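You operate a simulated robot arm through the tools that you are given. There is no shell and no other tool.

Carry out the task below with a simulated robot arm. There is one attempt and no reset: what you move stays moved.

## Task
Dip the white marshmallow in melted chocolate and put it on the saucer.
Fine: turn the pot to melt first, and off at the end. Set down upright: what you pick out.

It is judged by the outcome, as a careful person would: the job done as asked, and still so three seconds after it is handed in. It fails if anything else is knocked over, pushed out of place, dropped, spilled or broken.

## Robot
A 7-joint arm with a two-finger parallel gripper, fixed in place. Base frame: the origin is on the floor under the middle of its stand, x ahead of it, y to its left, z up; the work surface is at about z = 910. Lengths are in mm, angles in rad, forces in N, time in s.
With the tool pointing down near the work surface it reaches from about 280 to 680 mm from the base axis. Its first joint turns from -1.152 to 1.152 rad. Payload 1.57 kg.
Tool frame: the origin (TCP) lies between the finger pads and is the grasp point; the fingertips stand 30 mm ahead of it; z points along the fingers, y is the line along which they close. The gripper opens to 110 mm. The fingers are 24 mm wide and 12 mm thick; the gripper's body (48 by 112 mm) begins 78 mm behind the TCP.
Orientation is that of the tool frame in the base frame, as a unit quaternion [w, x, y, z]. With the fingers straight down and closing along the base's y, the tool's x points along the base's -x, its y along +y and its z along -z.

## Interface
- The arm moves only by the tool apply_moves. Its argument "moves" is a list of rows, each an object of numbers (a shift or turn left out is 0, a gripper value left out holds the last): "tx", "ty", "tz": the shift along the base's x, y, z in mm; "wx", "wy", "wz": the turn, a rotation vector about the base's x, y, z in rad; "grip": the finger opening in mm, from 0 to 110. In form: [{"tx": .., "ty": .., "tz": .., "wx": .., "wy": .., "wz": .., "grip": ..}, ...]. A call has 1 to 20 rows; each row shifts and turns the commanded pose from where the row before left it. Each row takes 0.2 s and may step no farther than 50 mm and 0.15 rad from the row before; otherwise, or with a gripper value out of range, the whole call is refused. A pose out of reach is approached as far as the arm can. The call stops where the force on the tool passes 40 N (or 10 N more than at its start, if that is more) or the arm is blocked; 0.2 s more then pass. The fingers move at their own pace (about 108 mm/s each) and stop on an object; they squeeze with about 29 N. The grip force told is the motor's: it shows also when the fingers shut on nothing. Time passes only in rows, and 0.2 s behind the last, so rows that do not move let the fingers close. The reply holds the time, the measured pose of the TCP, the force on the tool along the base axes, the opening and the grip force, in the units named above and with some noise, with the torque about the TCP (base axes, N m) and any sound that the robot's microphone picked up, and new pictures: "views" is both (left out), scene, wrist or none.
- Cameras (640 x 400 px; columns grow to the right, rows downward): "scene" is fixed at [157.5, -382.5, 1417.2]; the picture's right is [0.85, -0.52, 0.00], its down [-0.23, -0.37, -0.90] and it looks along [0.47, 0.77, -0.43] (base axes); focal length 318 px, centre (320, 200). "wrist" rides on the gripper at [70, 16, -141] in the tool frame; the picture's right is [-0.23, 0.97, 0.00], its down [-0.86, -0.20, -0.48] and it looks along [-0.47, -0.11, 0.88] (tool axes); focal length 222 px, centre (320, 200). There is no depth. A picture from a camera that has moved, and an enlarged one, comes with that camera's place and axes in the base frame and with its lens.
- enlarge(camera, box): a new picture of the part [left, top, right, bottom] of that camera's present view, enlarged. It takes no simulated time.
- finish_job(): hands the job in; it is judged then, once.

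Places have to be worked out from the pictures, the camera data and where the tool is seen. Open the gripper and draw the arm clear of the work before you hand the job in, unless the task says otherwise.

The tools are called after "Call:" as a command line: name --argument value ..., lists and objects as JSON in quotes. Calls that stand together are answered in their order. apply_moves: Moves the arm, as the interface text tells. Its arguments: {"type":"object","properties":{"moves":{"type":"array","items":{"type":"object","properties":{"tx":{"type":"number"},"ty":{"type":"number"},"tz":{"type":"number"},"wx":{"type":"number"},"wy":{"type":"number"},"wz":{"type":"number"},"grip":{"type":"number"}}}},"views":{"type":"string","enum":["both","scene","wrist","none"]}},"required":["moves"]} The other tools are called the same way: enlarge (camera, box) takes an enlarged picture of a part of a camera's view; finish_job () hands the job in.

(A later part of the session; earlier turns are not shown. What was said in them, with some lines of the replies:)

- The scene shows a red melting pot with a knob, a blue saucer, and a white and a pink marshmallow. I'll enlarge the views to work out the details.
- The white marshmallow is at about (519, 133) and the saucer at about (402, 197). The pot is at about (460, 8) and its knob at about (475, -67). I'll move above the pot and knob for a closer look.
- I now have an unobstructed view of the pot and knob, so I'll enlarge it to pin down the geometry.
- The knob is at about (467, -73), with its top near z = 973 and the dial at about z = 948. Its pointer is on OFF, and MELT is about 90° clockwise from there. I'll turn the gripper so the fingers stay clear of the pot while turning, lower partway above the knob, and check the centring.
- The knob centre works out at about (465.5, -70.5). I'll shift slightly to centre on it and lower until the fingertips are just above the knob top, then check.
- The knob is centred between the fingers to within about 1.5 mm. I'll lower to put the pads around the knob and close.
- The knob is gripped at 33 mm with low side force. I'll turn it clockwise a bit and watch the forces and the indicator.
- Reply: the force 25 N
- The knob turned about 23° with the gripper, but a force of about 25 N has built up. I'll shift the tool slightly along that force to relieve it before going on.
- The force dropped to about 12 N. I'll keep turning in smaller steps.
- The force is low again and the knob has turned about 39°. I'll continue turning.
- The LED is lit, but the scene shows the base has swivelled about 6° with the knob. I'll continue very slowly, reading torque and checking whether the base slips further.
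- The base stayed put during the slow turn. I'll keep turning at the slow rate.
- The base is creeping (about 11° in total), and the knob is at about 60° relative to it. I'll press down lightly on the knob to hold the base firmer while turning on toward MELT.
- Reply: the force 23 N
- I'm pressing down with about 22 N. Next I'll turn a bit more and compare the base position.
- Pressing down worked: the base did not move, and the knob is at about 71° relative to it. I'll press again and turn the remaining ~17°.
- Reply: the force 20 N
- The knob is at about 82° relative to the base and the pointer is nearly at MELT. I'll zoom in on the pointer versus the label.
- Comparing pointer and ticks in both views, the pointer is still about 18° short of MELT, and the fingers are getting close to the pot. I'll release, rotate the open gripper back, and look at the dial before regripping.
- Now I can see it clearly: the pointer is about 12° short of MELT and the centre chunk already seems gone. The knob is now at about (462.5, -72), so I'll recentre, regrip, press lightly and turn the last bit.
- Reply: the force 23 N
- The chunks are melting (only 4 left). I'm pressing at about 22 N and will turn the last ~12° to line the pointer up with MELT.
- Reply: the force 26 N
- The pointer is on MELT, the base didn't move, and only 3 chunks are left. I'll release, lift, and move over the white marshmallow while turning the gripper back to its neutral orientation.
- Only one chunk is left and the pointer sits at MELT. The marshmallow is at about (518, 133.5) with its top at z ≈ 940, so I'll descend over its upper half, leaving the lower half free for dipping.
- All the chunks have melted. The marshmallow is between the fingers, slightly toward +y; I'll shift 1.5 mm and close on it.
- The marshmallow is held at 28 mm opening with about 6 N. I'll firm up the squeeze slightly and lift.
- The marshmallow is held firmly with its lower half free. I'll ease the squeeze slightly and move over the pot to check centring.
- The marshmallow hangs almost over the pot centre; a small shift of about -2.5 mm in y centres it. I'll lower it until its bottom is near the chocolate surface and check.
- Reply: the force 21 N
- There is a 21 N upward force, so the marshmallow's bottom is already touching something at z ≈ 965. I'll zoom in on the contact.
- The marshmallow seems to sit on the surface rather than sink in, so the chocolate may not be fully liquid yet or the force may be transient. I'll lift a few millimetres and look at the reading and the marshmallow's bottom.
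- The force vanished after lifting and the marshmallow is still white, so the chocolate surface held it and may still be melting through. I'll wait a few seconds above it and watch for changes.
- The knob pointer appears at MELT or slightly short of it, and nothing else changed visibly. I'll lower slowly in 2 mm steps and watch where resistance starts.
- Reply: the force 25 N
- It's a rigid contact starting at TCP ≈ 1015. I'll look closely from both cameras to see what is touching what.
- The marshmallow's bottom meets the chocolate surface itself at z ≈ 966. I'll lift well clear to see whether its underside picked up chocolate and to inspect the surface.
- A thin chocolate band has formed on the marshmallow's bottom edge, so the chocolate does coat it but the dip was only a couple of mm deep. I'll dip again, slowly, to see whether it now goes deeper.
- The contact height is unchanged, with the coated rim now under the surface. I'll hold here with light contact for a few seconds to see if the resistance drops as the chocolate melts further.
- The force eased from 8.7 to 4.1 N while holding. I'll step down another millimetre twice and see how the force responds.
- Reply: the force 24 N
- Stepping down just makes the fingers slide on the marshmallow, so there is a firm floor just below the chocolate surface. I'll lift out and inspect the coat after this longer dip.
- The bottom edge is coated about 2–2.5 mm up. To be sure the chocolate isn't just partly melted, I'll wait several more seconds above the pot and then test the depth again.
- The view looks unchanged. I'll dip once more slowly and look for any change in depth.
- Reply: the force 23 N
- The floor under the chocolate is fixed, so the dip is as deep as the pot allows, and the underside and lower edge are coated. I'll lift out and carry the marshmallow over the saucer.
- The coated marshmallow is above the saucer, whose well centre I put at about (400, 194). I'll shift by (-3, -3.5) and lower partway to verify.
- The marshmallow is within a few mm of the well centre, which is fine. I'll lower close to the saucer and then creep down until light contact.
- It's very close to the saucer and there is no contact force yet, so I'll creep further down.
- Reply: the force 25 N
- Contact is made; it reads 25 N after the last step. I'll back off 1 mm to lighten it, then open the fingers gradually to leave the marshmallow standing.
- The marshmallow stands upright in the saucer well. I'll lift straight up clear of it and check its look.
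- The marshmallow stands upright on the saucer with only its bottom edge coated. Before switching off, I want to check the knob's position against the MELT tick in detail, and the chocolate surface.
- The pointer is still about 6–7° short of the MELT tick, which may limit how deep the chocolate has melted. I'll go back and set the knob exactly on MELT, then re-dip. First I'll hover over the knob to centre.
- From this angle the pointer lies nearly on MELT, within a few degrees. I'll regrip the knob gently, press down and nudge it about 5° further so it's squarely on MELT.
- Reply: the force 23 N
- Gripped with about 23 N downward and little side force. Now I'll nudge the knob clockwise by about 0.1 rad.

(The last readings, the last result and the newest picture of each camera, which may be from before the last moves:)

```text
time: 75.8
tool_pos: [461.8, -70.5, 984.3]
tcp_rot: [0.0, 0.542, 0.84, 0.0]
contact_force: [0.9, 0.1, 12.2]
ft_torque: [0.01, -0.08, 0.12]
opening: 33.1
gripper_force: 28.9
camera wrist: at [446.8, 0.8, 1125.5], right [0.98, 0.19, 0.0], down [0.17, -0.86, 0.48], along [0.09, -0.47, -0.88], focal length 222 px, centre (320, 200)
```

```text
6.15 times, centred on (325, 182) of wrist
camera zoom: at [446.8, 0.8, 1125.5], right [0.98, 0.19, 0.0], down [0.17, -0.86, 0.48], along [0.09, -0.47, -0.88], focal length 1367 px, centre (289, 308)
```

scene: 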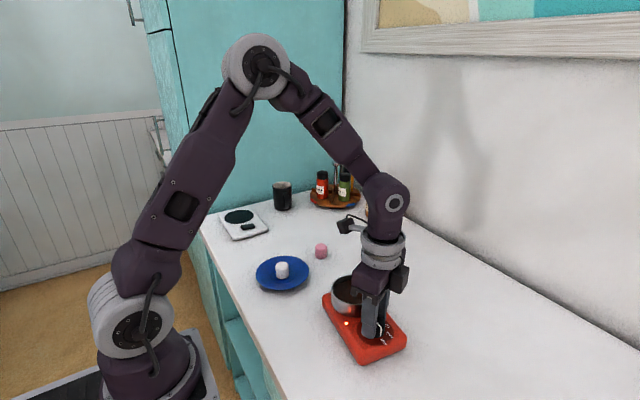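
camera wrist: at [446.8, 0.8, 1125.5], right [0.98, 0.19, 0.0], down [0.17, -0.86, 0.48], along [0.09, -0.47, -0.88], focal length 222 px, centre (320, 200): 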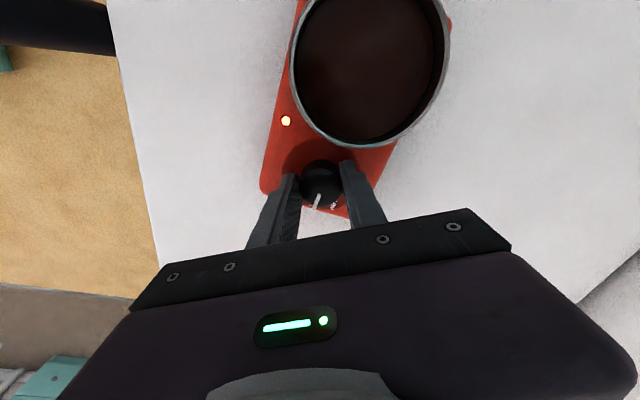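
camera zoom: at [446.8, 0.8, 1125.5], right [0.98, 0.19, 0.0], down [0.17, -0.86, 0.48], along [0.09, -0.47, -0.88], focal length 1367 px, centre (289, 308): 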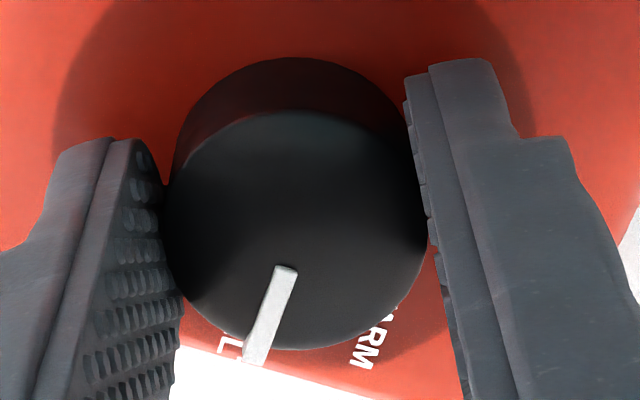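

The pointer moved only about 1.5° while the tool turned 6°, so the knob may be at its end stop. One more small nudge will tell.

Call:
apply_moves --moves '[{"wz": -0.035}, {"wz": -0.035}, {}]' --views "both"

Call:
enlarge --camera "scene" --box '[365, 315, 401, 345]'

Call:
enlarge --camera "wrist" --box '[290, 150, 360, 215]'

```text
time: 76.6
tool_pos: [459.8, -71.0, 984.0]
tcp_rot: [-0.001, 0.571, 0.821, -0.001]
contact_force: [0.7, 0.9, 0.0]
ft_torque: [-0.45, 0.07, 0.0]
opening: 32.5
gripper_force: 29.9
camera wrist: at [450.4, 1.0, 1125.4], right [0.99, 0.12, 0.0], down [0.11, -0.87, 0.48], along [0.06, -0.47, -0.88], focal length 222 px, centre (320, 200)
```

scene: 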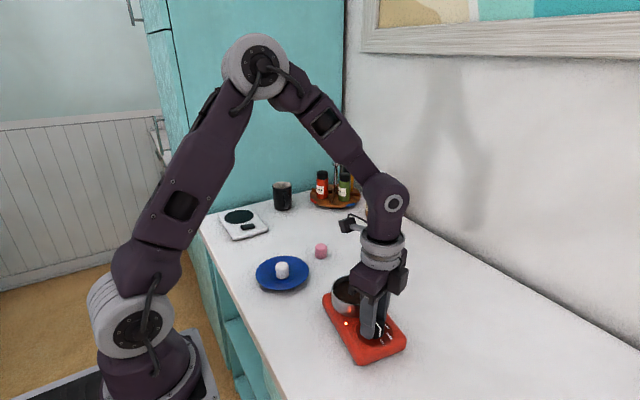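
wrist: 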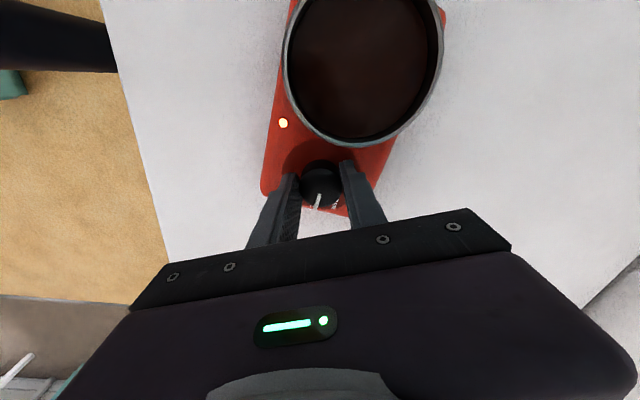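

```text
13.33 times, centred on (383, 330) of scene
camera zoom: at [157.6, -382.5, 1417.1], right [0.85, -0.52, 0.0], down [-0.23, -0.37, -0.9], along [0.47, 0.77, -0.43], focal length 4238 px, centre (-520, -1533)
```

zoom: 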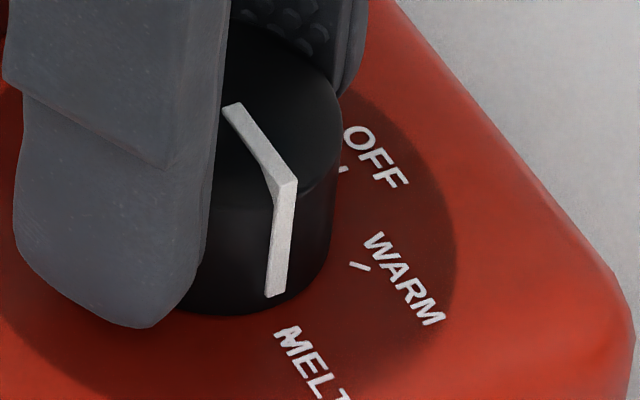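

```text
6.15 times, centred on (325, 182) of wrist
camera zoom: at [450.4, 1.0, 1125.4], right [0.99, 0.12, 0.0], down [0.11, -0.87, 0.48], along [0.06, -0.47, -0.88], focal length 1367 px, centre (289, 308)
```

zoom: 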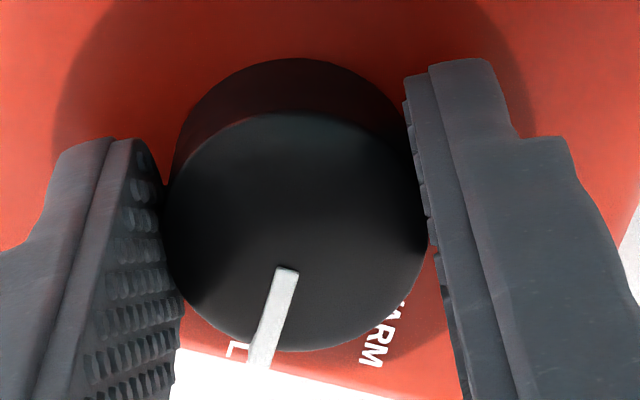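

The base slid slightly while the knob did not turn relative to it, so the knob is against its MELT stop and the heat was fully on. The marshmallow is dipped and placed, so now I'll turn the pot OFF: release, lift, and rotate the gripper for a counter-clockwise turn.

Call:
apply_moves --moves '[{"tz": 1, "grip": 52}, {}, {"tz": 20}, {"tz": 32}, {"wz": -0.1318}, {"wz": -0.1318}, {"wz": -0.1318}, {"wz": -0.1318}, {"wz": -0.1318}, {"wz": -0.1318}, {"wz": -0.1318}, {"wz": -0.1318}, {}]' --views "both"

Call:
enlarge --camera "wrist" --box '[240, 90, 400, 210]'

Call:
enlarge --camera "scene" --box '[320, 250, 420, 350]'

```text
time: 79.4
tool_pos: [460.2, -69.9, 1036.8]
tcp_rot: [-0.001, 0.907, 0.421, 0.0]
contact_force: [-0.3, -0.4, 0.7]
ft_torque: [-0.04, -0.03, -0.01]
opening: 51.9
gripper_force: 0.0
camera wrist: at [516.8, -26.2, 1179.6], right [0.6, -0.8, 0.0], down [-0.7, -0.52, 0.48], along [-0.38, -0.29, -0.88], focal length 222 px, centre (320, 200)
```

scene: 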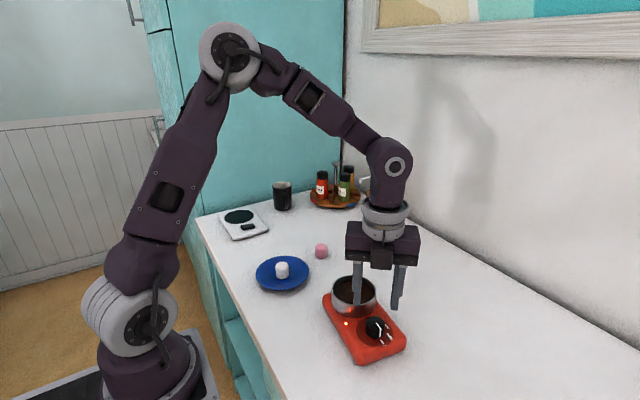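
wrist: 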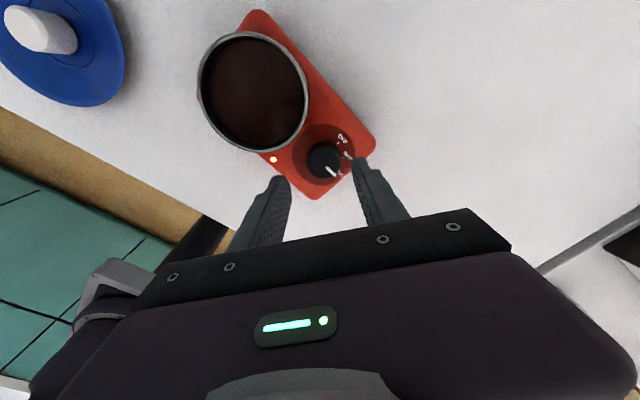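

```text
3.33 times, centred on (320, 150) of wrist
camera zoom: at [516.8, -26.2, 1179.6], right [0.6, -0.8, 0.0], down [-0.7, -0.52, 0.48], along [-0.38, -0.29, -0.88], focal length 740 px, centre (320, 367)
```

zoom: 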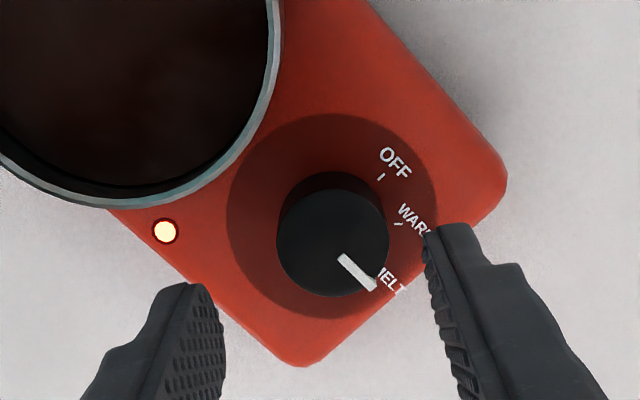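

```text
4.00 times, centred on (370, 300) of scene
camera zoom: at [157.5, -382.5, 1417.2], right [0.85, -0.52, 0.0], down [-0.23, -0.37, -0.9], along [0.47, 0.77, -0.43], focal length 1271 px, centre (120, -200)
```

zoom: 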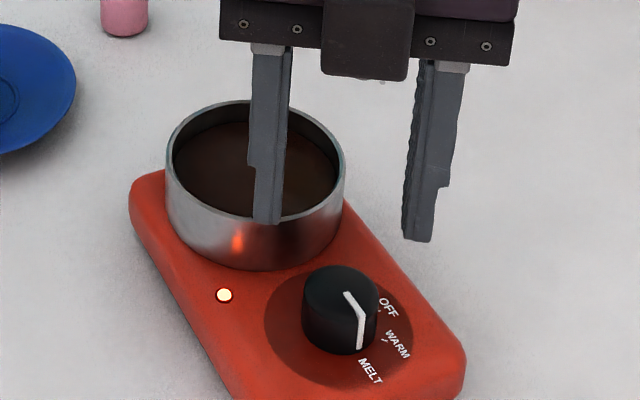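

From here the pointer sits a full 90° past the OFF tick, confirming it was at MELT. I'll centre on the knob, regrip, and turn it counter-clockwise without pressing, which should also swivel the base back toward its original orientation.

Call:
apply_moves --moves '[{"tx": 2, "ty": -2, "tz": -20}, {"tz": -18}, {"tz": -13}, {"grip": 24}, {}, {}]' --views "none"

Call:
apply_moves --moves '[{"wz": 0.07}, {"wz": 0.07}, {"wz": 0.07}, {"wz": 0.07}, {"wz": 0.07}]' --views "both"

Call:
enlarge --camera "scene" --box '[320, 250, 420, 350]'

Call:
enlarge --camera "wrist" --box '[240, 90, 400, 210]'

```text
time: 80.8
tool_pos: [462.1, -73.5, 986.7]
tcp_rot: [0.0, 0.907, 0.422, 0.0]
contact_force: [-3.6, 1.7, 3.1]
ft_torque: [0.21, -0.04, 0.03]
opening: 33.1
gripper_force: 28.9
```

```text
time: 82.0
tool_pos: [461.9, -72.6, 987.2]
tcp_rot: [0.0, 0.819, 0.574, 0.0]
contact_force: [-7.1, -2.4, 13.9]
ft_torque: [0.1, 0.2, -0.05]
opening: 33.0
gripper_force: 29.1
camera wrist: at [500.4, -12.0, 1128.4], right [0.84, -0.55, 0.0], down [-0.48, -0.74, 0.48], along [-0.26, -0.4, -0.88], focal length 222 px, centre (320, 200)
```

scene: 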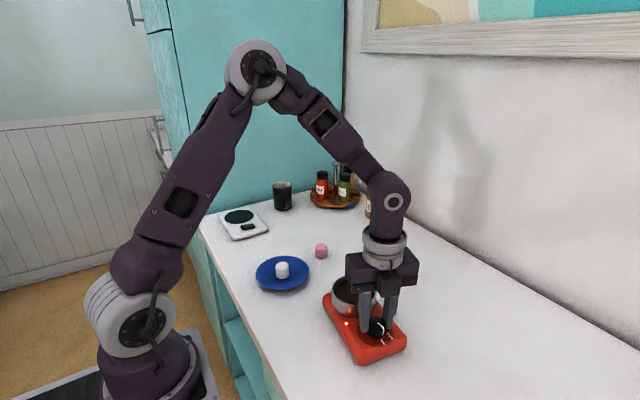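
wrist: 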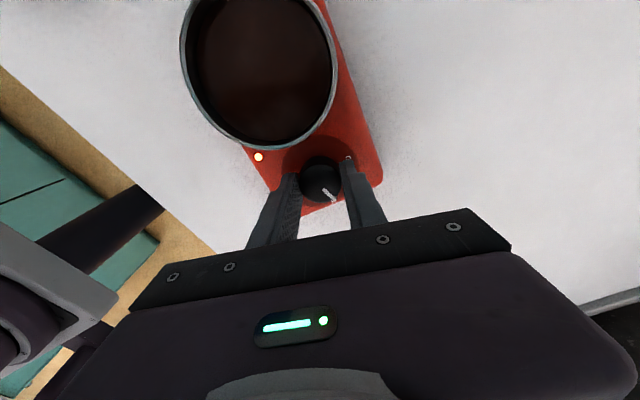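

```text
4.00 times, centred on (370, 300) of scene
camera zoom: at [157.1, -382.5, 1417.2], right [0.85, -0.52, 0.0], down [-0.22, -0.37, -0.9], along [0.47, 0.77, -0.43], focal length 1271 px, centre (120, -200)
```

zoom: 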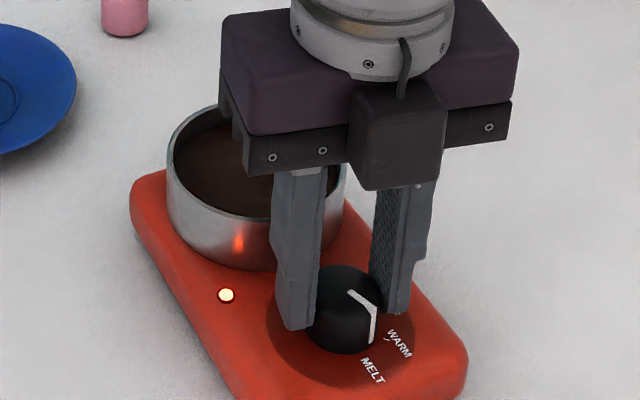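

```text
3.33 times, centred on (320, 150) of wrist
camera zoom: at [500.4, -12.0, 1128.4], right [0.84, -0.55, 0.0], down [-0.48, -0.74, 0.48], along [-0.26, -0.4, -0.88], focal length 740 px, centre (320, 367)
```

zoom: 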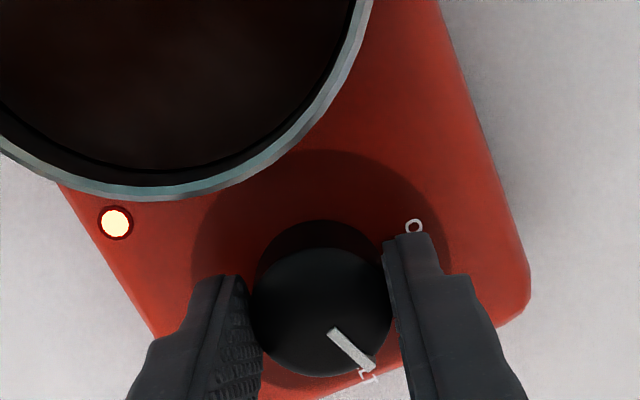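

The knob turned about 20° back and the base stayed put. I'll continue counter-clockwise.

Call:
apply_moves --moves '[{"wz": 0.07}, {"wz": 0.07}, {"wz": 0.07}, {"wz": 0.07}, {"wz": 0.07}, {"wz": 0.07}]' --views "both"

Call:
enlarge --camera "scene" --box '[320, 250, 420, 350]'

Call:
enlarge --camera "wrist" --box '[240, 90, 400, 210]'

```text
time: 83.4
tool_pos: [462.4, -72.2, 986.0]
tcp_rot: [0.001, 0.681, 0.733, 0.001]
contact_force: [-4.3, -5.0, 10.6]
ft_torque: [0.08, 0.4, -0.03]
opening: 32.9
gripper_force: 29.3
camera wrist: at [473.5, -0.7, 1128.2], right [0.99, -0.16, 0.0], down [-0.14, -0.87, 0.48], along [-0.07, -0.47, -0.88], focal length 222 px, centre (320, 200)
```

scene: 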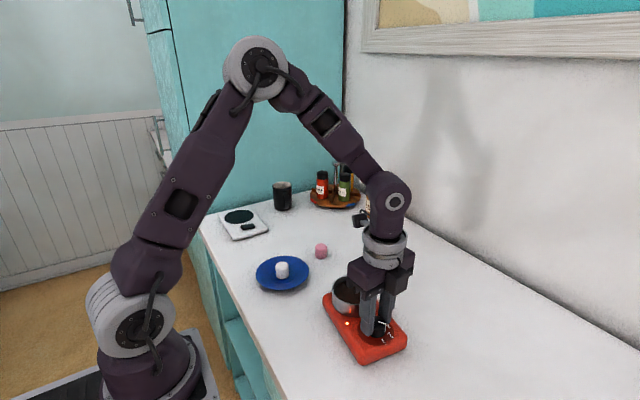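
wrist: 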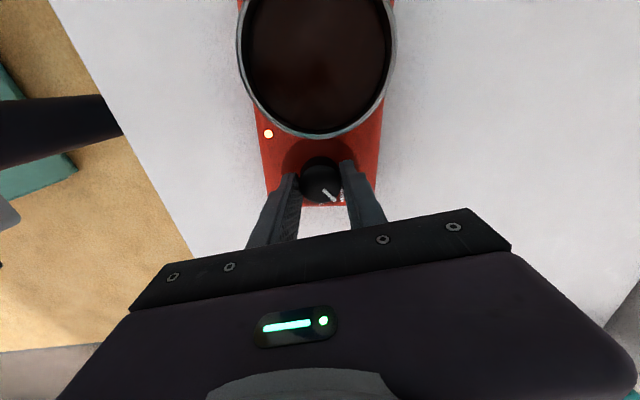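

```text
4.00 times, centred on (370, 300) of scene
camera zoom: at [157.2, -382.6, 1417.2], right [0.85, -0.52, 0.0], down [-0.22, -0.37, -0.9], along [0.47, 0.77, -0.43], focal length 1271 px, centre (120, -200)
```

zoom: 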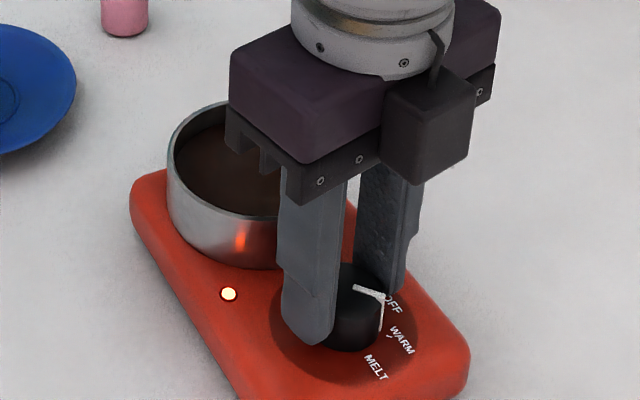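

```text
3.33 times, centred on (320, 150) of wrist
camera zoom: at [473.5, -0.7, 1128.2], right [0.99, -0.16, 0.0], down [-0.14, -0.87, 0.48], along [-0.07, -0.47, -0.88], focal length 740 px, centre (320, 367)
```

zoom: 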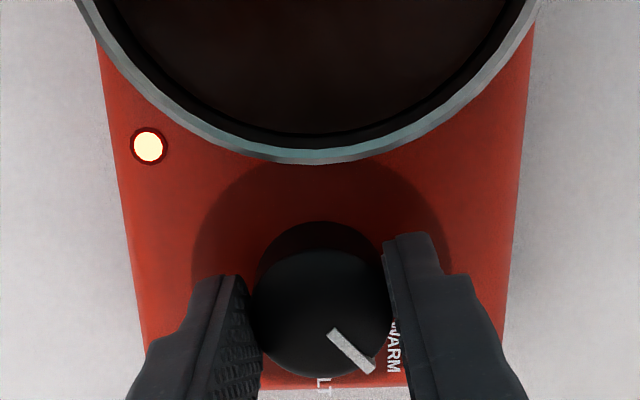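

The pointer is at about WARM and the base hasn't moved. I'll continue toward OFF.

Call:
apply_moves --moves '[{"wz": 0.07}, {"wz": 0.07}, {"wz": 0.07}, {"wz": 0.07}, {"wz": 0.07}, {"wz": 0.07}]' --views "both"

Call:
enlarge --camera "scene" --box '[320, 250, 420, 350]'

Call:
enlarge --camera "wrist" --box '[240, 90, 400, 210]'

```text
time: 84.8
tool_pos: [464.2, -73.2, 985.9]
tcp_rot: [0.0, 0.513, 0.858, 0.0]
contact_force: [2.2, 1.2, 6.9]
ft_torque: [0.25, -0.06, -0.01]
opening: 32.8
gripper_force: 28.7
camera wrist: at [443.5, -2.6, 1127.9], right [0.97, 0.26, 0.0], down [0.23, -0.85, 0.48], along [0.13, -0.46, -0.88], focal length 222 px, centre (320, 200)
```

scene: 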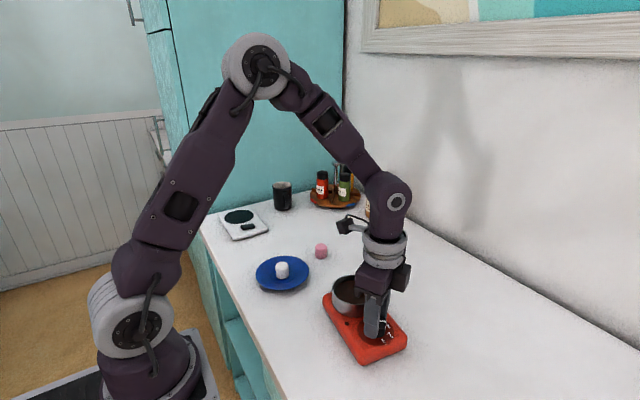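
wrist: 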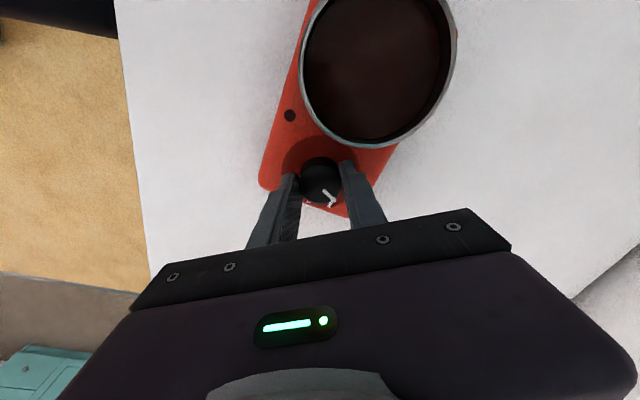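

```text
4.00 times, centred on (370, 300) of scene
camera zoom: at [157.4, -382.4, 1417.2], right [0.85, -0.52, 0.0], down [-0.23, -0.37, -0.9], along [0.47, 0.77, -0.43], focal length 1271 px, centre (120, -200)
```

zoom: 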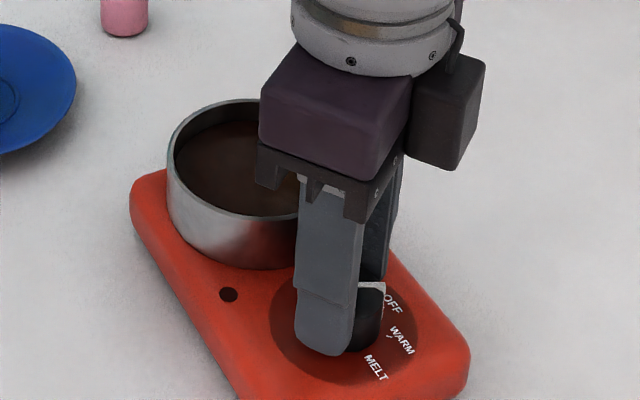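

```text
3.33 times, centred on (320, 150) of wrist
camera zoom: at [443.5, -2.6, 1127.9], right [0.97, 0.26, 0.0], down [0.23, -0.85, 0.48], along [0.13, -0.46, -0.88], focal length 740 px, centre (320, 367)
```

zoom: 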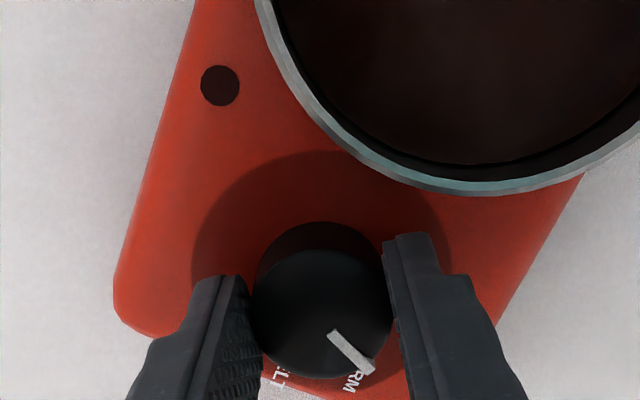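

The LED has gone out and the pointer is about 20° short of OFF. I'll open, swing the gripper back in place to keep clear of the pot, regrip and finish the turn.

Call:
apply_moves --moves '[{"grip": 52}, {}, {"tz": 1, "wz": -0.13}, {"wz": -0.13}, {"wz": -0.13}, {"wz": -0.13}, {"wz": -0.13}, {"wz": -0.13}, {"wz": -0.13}, {"grip": 24}, {}, {}]' --views "both"

Call:
enlarge --camera "scene" --box '[320, 250, 420, 350]'

Call:
enlarge --camera "wrist" --box '[240, 90, 400, 210]'

```text
time: 87.4
tool_pos: [463.8, -73.9, 987.6]
tcp_rot: [0.001, 0.839, 0.545, 0.0]
contact_force: [2.8, -0.4, 3.1]
ft_torque: [-0.06, -0.03, -0.03]
opening: 32.8
gripper_force: 29.0
camera wrist: at [505.9, -15.0, 1129.0], right [0.8, -0.6, 0.0], down [-0.53, -0.7, 0.48], along [-0.29, -0.38, -0.88], focal length 222 px, centre (320, 200)
```

scene: 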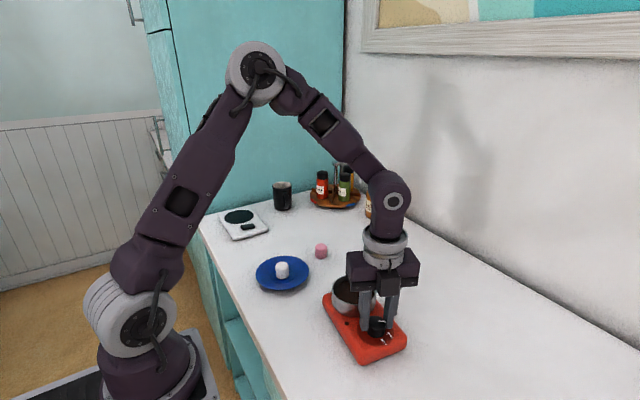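
wrist: 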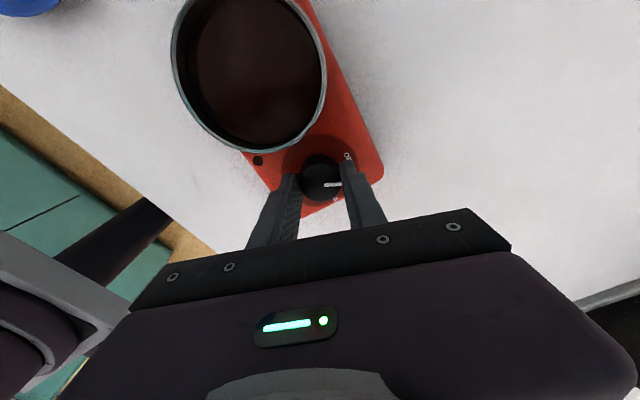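

```text
4.00 times, centred on (370, 300) of scene
camera zoom: at [157.5, -382.5, 1417.2], right [0.85, -0.52, 0.0], down [-0.23, -0.37, -0.9], along [0.47, 0.77, -0.43], focal length 1271 px, centre (120, -200)
```

zoom: 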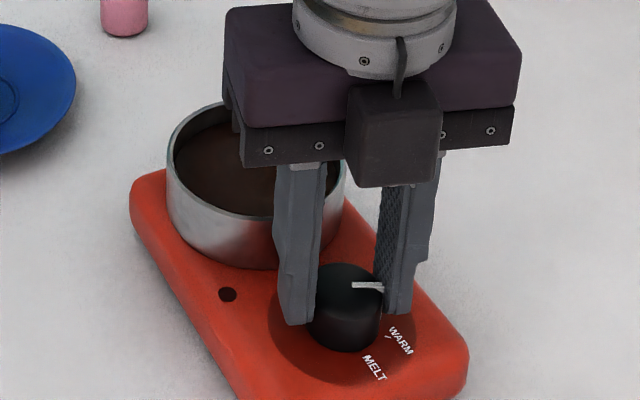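

```text
3.33 times, centred on (320, 150) of wrist
camera zoom: at [505.9, -15.0, 1129.0], right [0.8, -0.6, 0.0], down [-0.53, -0.7, 0.48], along [-0.29, -0.38, -0.88], focal length 740 px, centre (320, 367)
```

zoom: 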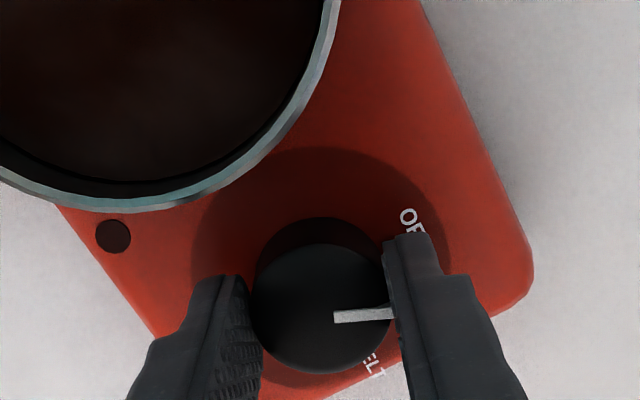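

Gripped again. I'll turn the last ~20° to OFF.

Call:
apply_moves --moves '[{"wz": 0.07}, {"wz": 0.07}, {"wz": 0.07}, {"wz": 0.07}, {"wz": 0.07}]' --views "both"

Call:
enlarge --camera "scene" --box '[320, 250, 420, 350]'

Call:
enlarge --camera "wrist" --box '[240, 90, 400, 210]'

```text
time: 88.6
tool_pos: [461.7, -73.1, 987.3]
tcp_rot: [-0.001, 0.731, 0.683, -0.001]
contact_force: [4.1, -0.1, -0.7]
ft_torque: [-0.05, -0.25, -0.01]
opening: 32.9
gripper_force: 28.8
camera wrist: at [482.6, -3.7, 1128.9], right [0.96, -0.29, 0.0], down [-0.26, -0.84, 0.48], along [-0.14, -0.46, -0.88], focal length 222 px, centre (320, 200)
```

scene: 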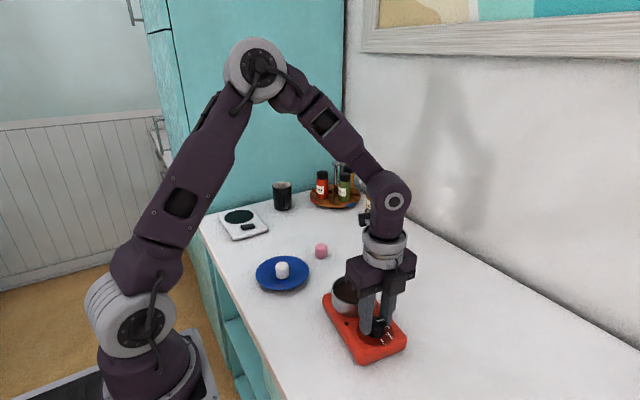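
wrist: 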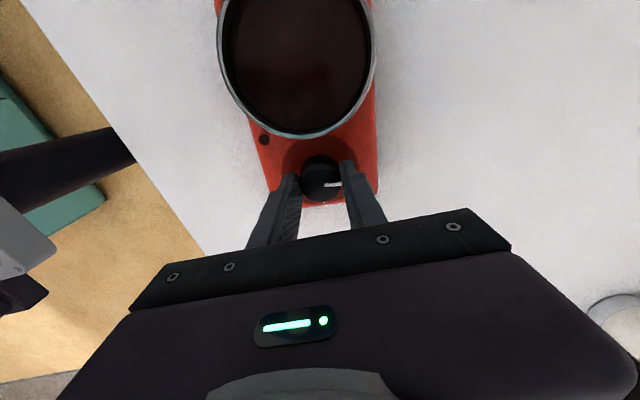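

```text
4.00 times, centred on (370, 300) of scene
camera zoom: at [157.6, -382.5, 1417.2], right [0.85, -0.52, 0.0], down [-0.23, -0.37, -0.9], along [0.47, 0.77, -0.43], focal length 1271 px, centre (120, -200)
```

zoom: 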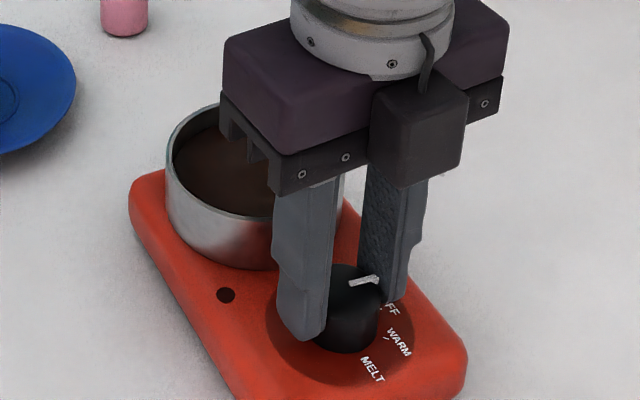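

```text
3.33 times, centred on (320, 150) of wrist
camera zoom: at [482.6, -3.7, 1128.9], right [0.96, -0.29, 0.0], down [-0.26, -0.84, 0.48], along [-0.14, -0.46, -0.88], focal length 740 px, centre (320, 367)
```

zoom: 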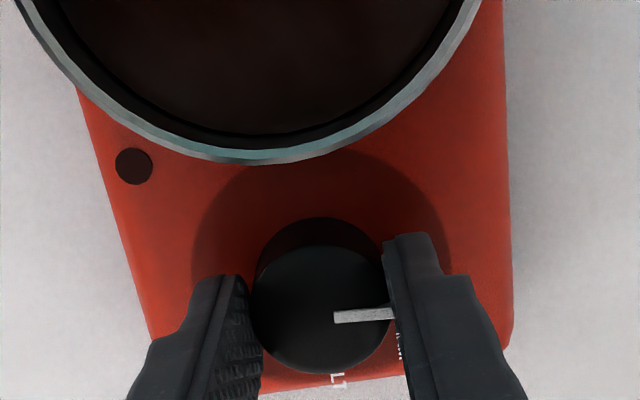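

The pointer is within a few degrees of OFF and the LED is out. I'll keep turning slowly: this should seat the knob on its OFF stop and then swivel the base back to its original heading.

Call:
apply_moves --moves '[{"tz": 1, "wz": 0.04}, {"wz": 0.04}, {"wz": 0.04}, {"wz": 0.04}]' --views "both"

Call:
enlarge --camera "scene" --box '[320, 250, 420, 350]'

Call:
enlarge --camera "wrist" --box '[240, 90, 400, 210]'

```text
time: 89.6
tool_pos: [463.6, -71.8, 986.8]
tcp_rot: [0.0, 0.674, 0.738, 0.0]
contact_force: [0.6, 1.4, 0.1]
ft_torque: [-0.46, 0.07, -0.02]
opening: 32.8
gripper_force: 29.0
camera wrist: at [471.9, -0.3, 1129.3], right [0.99, -0.14, 0.0], down [-0.12, -0.87, 0.48], along [-0.07, -0.47, -0.88], focal length 222 px, centre (320, 200)
```

scene: 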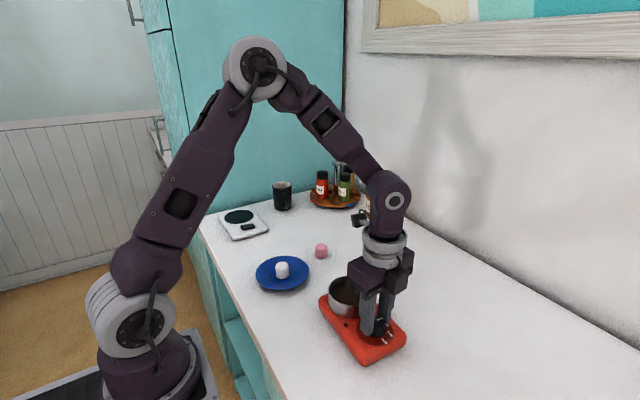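
wrist: 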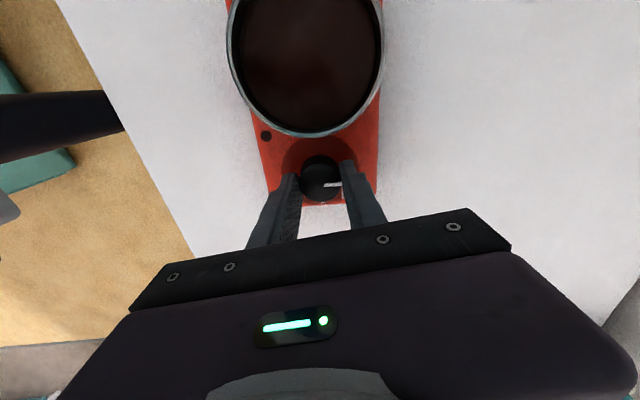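

```text
4.00 times, centred on (370, 300) of scene
camera zoom: at [157.6, -382.5, 1417.1], right [0.85, -0.52, 0.0], down [-0.23, -0.37, -0.9], along [0.47, 0.77, -0.43], focal length 1271 px, centre (120, -200)
```

zoom: 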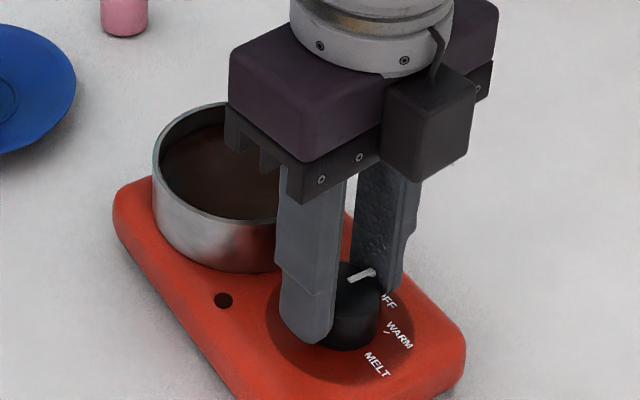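

```text
3.33 times, centred on (320, 150) of wrist
camera zoom: at [471.9, -0.3, 1129.3], right [0.99, -0.14, 0.0], down [-0.12, -0.87, 0.48], along [-0.07, -0.47, -0.88], focal length 740 px, centre (320, 367)
```

zoom: 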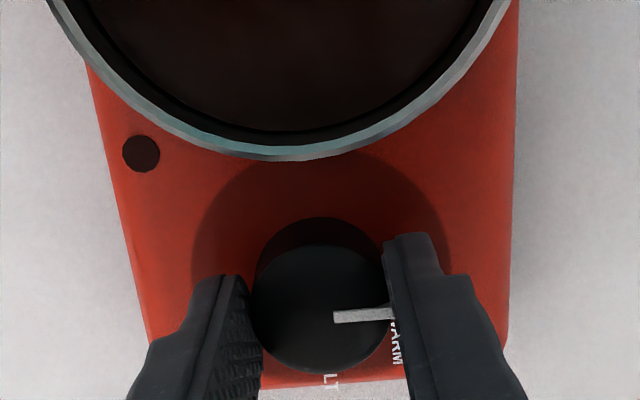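

The knob is on its OFF stop and the base now follows it, back to within about 6° of its original heading. I'll rotate the remaining ~6° and shift about 4 mm in +x to restore the base's original place.

Call:
apply_moves --moves '[{"wz": 0.03, "tx": 1}, {"wz": 0.03, "tx": 1}, {"wz": 0.03, "tx": 1}, {"wz": 0.03, "tx": 0.8}, {}]' --views "both"

Call:
enlarge --camera "scene" --box '[320, 250, 420, 350]'

Call:
enlarge --camera "wrist" --box '[240, 90, 400, 210]'

```text
time: 90.8
tool_pos: [466.8, -70.7, 987.1]
tcp_rot: [0.001, 0.629, 0.777, 0.001]
contact_force: [0.1, -0.2, 0.3]
ft_torque: [-0.48, 0.0, 0.02]
opening: 33.1
gripper_force: 29.0
camera wrist: at [467.1, 0.4, 1129.3], right [1.0, -0.02, 0.0], down [-0.02, -0.88, 0.48], along [-0.01, -0.48, -0.88], focal length 222 px, centre (320, 200)
```

scene: 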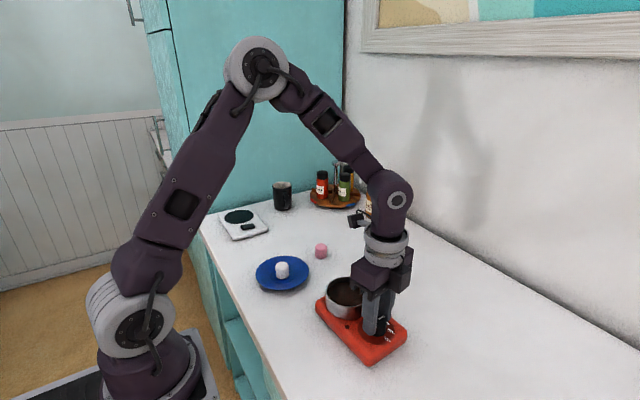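
wrist: 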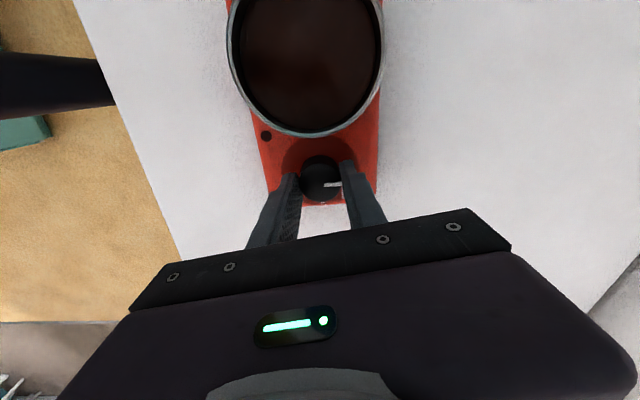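

```text
4.00 times, centred on (370, 300) of scene
camera zoom: at [157.6, -382.5, 1417.1], right [0.85, -0.52, 0.0], down [-0.23, -0.37, -0.9], along [0.47, 0.77, -0.43], focal length 1271 px, centre (120, -200)
```

zoom: 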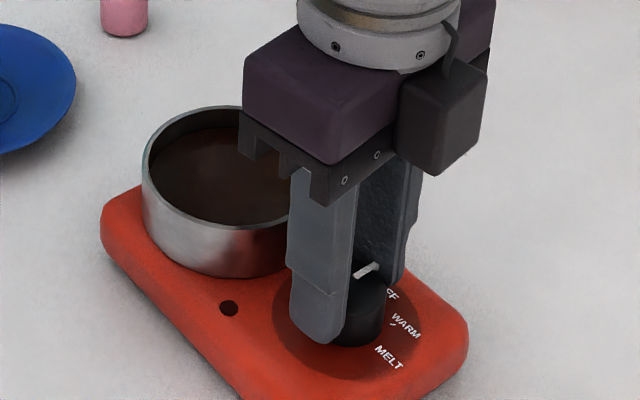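

```text
3.33 times, centred on (320, 150) of wrist
camera zoom: at [467.1, 0.4, 1129.3], right [1.0, -0.02, 0.0], down [-0.02, -0.88, 0.48], along [-0.01, -0.48, -0.88], focal length 740 px, centre (320, 367)
```

zoom: 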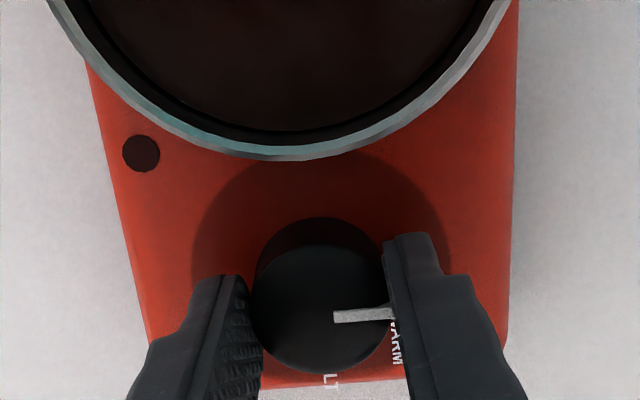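

The base is back almost exactly where it started (LED, pot edge and corners match the first picture). I'll release the knob, lift, and draw the arm clear.

Call:
apply_moves --moves '[{"grip": 40}, {"grip": 52}, {}, {"tz": 15}, {"tz": 35}, {"tz": 45}, {"tz": 45}]' --views "both"

Call:
enlarge --camera "scene" --box '[320, 250, 420, 350]'

Call:
enlarge --camera "scene" --box '[365, 310, 401, 345]'

Call:
enlarge --camera "wrist" --box '[240, 60, 400, 180]'

```text
time: 92.4
tool_pos: [469.4, -69.7, 1125.7]
tcp_rot: [0.0, 0.629, 0.778, 0.0]
contact_force: [-1.0, -0.5, 0.1]
ft_torque: [-0.03, -0.01, 0.01]
opening: 52.0
gripper_force: 0.0
camera wrist: at [469.2, 2.6, 1268.0], right [1.0, -0.02, 0.0], down [-0.02, -0.88, 0.48], along [-0.01, -0.48, -0.88], focal length 222 px, centre (320, 200)
```

scene: 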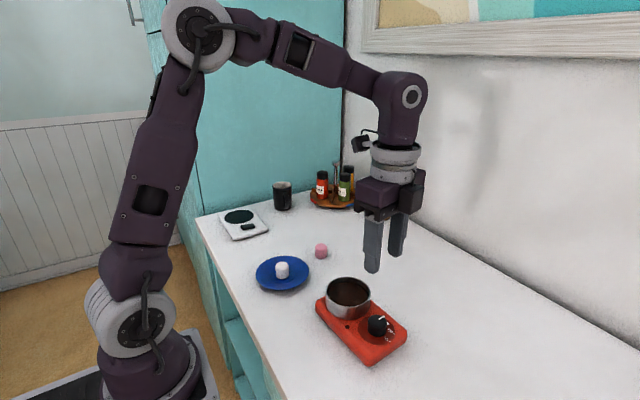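
wrist: 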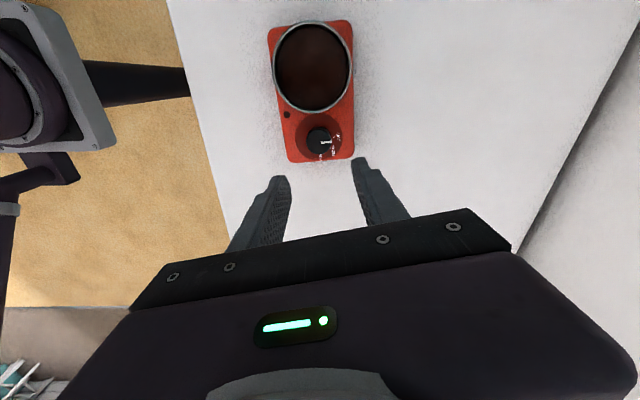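

```text
4.00 times, centred on (370, 300) of scene
camera zoom: at [157.5, -382.5, 1417.2], right [0.85, -0.52, 0.0], down [-0.23, -0.37, -0.9], along [0.47, 0.77, -0.43], focal length 1271 px, centre (120, -200)
```

zoom: 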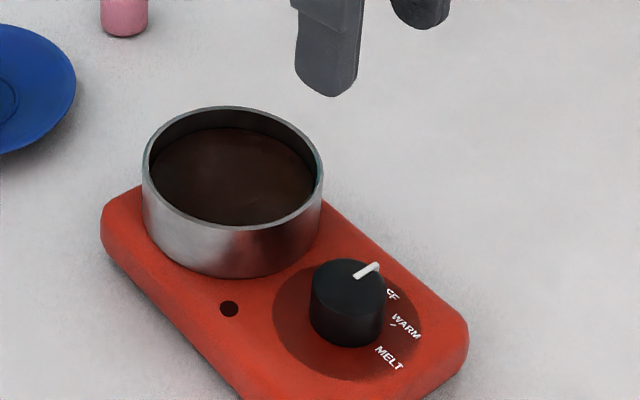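

```text
11.43 times, centred on (383, 328) of scene
camera zoom: at [157.5, -382.5, 1417.2], right [0.85, -0.52, 0.0], down [-0.23, -0.37, -0.9], along [0.47, 0.77, -0.43], focal length 3633 px, centre (-400, -1257)
```

zoom: 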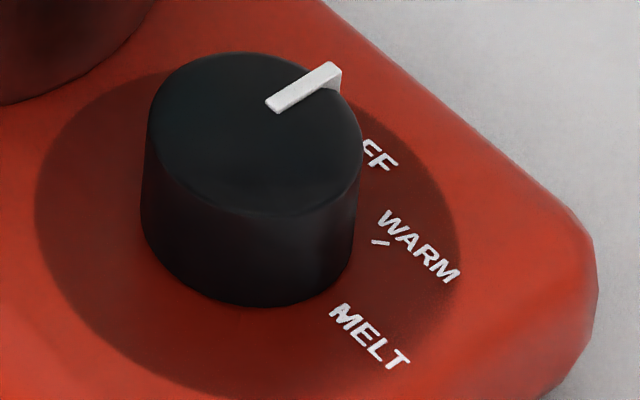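

```text
3.33 times, centred on (320, 120) of wrist
camera zoom: at [469.2, 2.6, 1268.0], right [1.0, -0.02, 0.0], down [-0.02, -0.88, 0.48], along [-0.01, -0.48, -0.88], focal length 740 px, centre (320, 467)
```

zoom: 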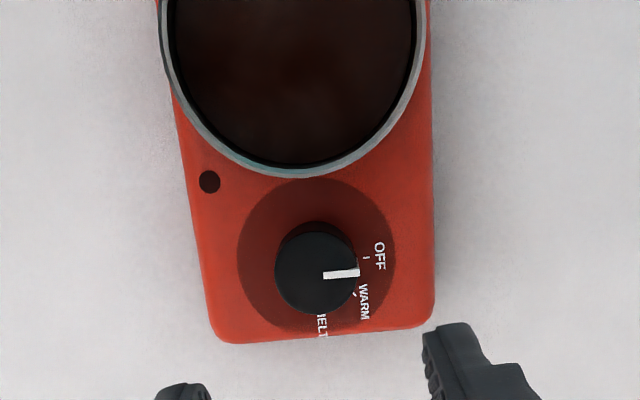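

The knob is on OFF, the LED is out, and the base is back in its original place. I'll draw the arm back toward its starting pose with the gripper open and take a final look.

Call:
apply_moves --moves '[{"tz": 40, "grip": 100}, {"tz": 40}, {"tx": -12, "ty": 22, "tz": 35, "wz": 0.13}, {"tx": -12, "ty": 22, "tz": 35, "wz": 0.13}, {"tx": -15, "ty": 25, "tz": 20, "wz": 0.13}, {"tx": -15, "ty": 25, "tz": 15, "wz": 0.13}, {"tx": -20, "ty": 25, "tz": 10, "wz": 0.13}, {"tx": -20, "ty": 25, "wz": 0.13}, {"tx": -20, "ty": 25, "wz": 0.13}, {"tx": -18, "ty": 25, "wz": 0.13}, {"wz": 0.13}, {"wz": 0.13}, {}]' --views "both"

Call:
enlarge --camera "scene" --box '[240, 220, 420, 380]'

Call:
enlarge --camera "scene" --box '[265, 250, 301, 285]'

```text
time: 95.2
tool_pos: [335.0, 123.3, 1323.2]
tcp_rot: [0.0, 0.029, 1.0, 0.0]
contact_force: [0.1, 0.6, -0.8]
ft_torque: [0.05, -0.03, 0.04]
opening: 99.9
gripper_force: 0.1
camera wrist: at [265.9, 143.6, 1464.4], right [0.28, 0.96, 0.0], down [0.84, -0.25, 0.48], along [0.46, -0.14, -0.88], focal length 222 px, centre (320, 200)
```

scene: 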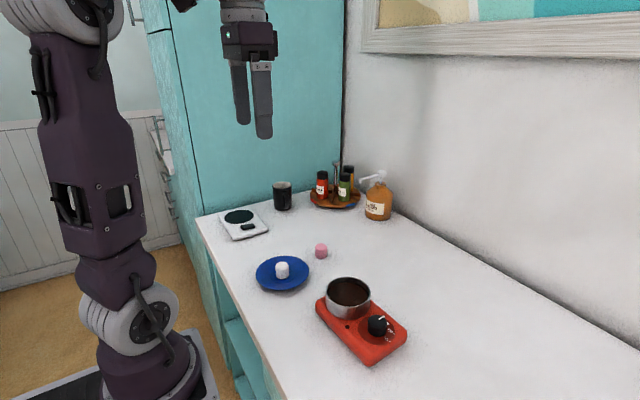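
wrist: 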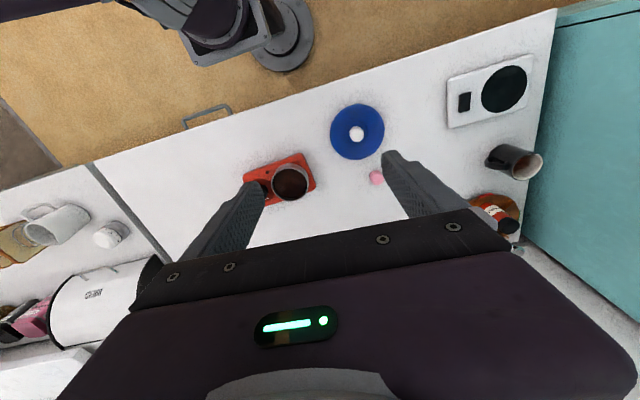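

```text
2.50 times, centred on (330, 300) of scene
camera zoom: at [157.5, -382.5, 1417.2], right [0.85, -0.52, 0.0], down [-0.23, -0.37, -0.9], along [0.47, 0.77, -0.43], focal length 795 px, centre (295, -50)
```

zoom: 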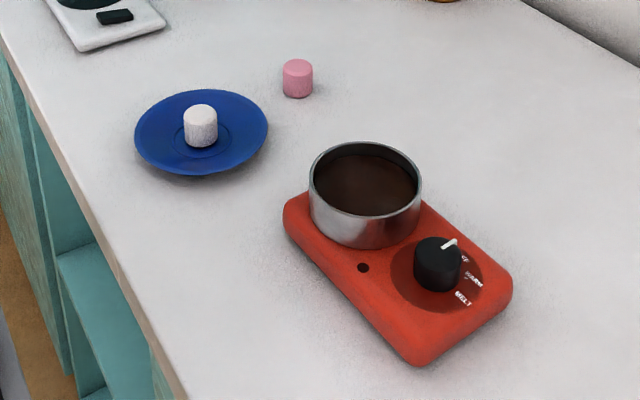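

```text
11.43 times, centred on (283, 268) of scene
camera zoom: at [157.5, -382.5, 1417.2], right [0.85, -0.52, 0.0], down [-0.23, -0.37, -0.9], along [0.47, 0.77, -0.43], focal length 3633 px, centre (743, -571)
```

zoom: 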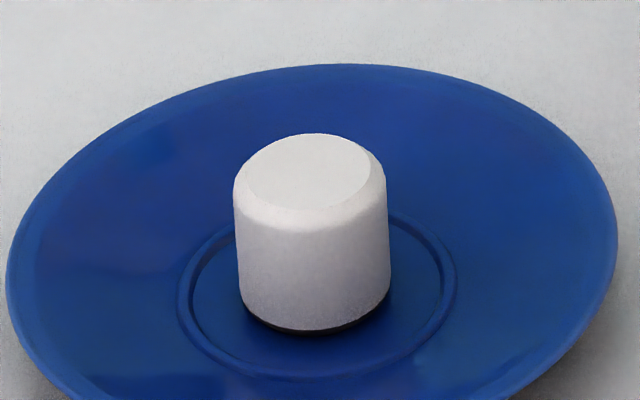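

Final state: the coated white marshmallow stands upright on the saucer and the pot knob is on OFF with its LED out. The pot base and everything else are where they started, and the arm is clear with the gripper open, so I'm handing in the job.

Call:
finish_job

```text
The job is handed in.
```

The white marshmallow has been dipped and is standing upright in the centre of the saucer, but its chocolate coat is thin. Only the underside and about the bottom 2 mm are covered.

- **Dip depth:** The marshmallow met a firm floor just below the chocolate surface, about 2–3 mm down. It stopped at the same height on each of the four dips, even after waiting and pressing, so this was as deep as I could get it. If a deeper coat was expected, this may fall short.
- **Pot:** I turned it to MELT first, and all the chunks had melted before the dip. It is now back on OFF with its light out.
- **Pot base:** It swivelled roughly 10–15° while I turned the knob. I moved it back, and in the final picture it matches its starting place to within about 1 mm.
- **Everything else:** Nothing was knocked over or spilled, and the pink marshmallow was not touched. The arm is clear of the work with the gripper open.
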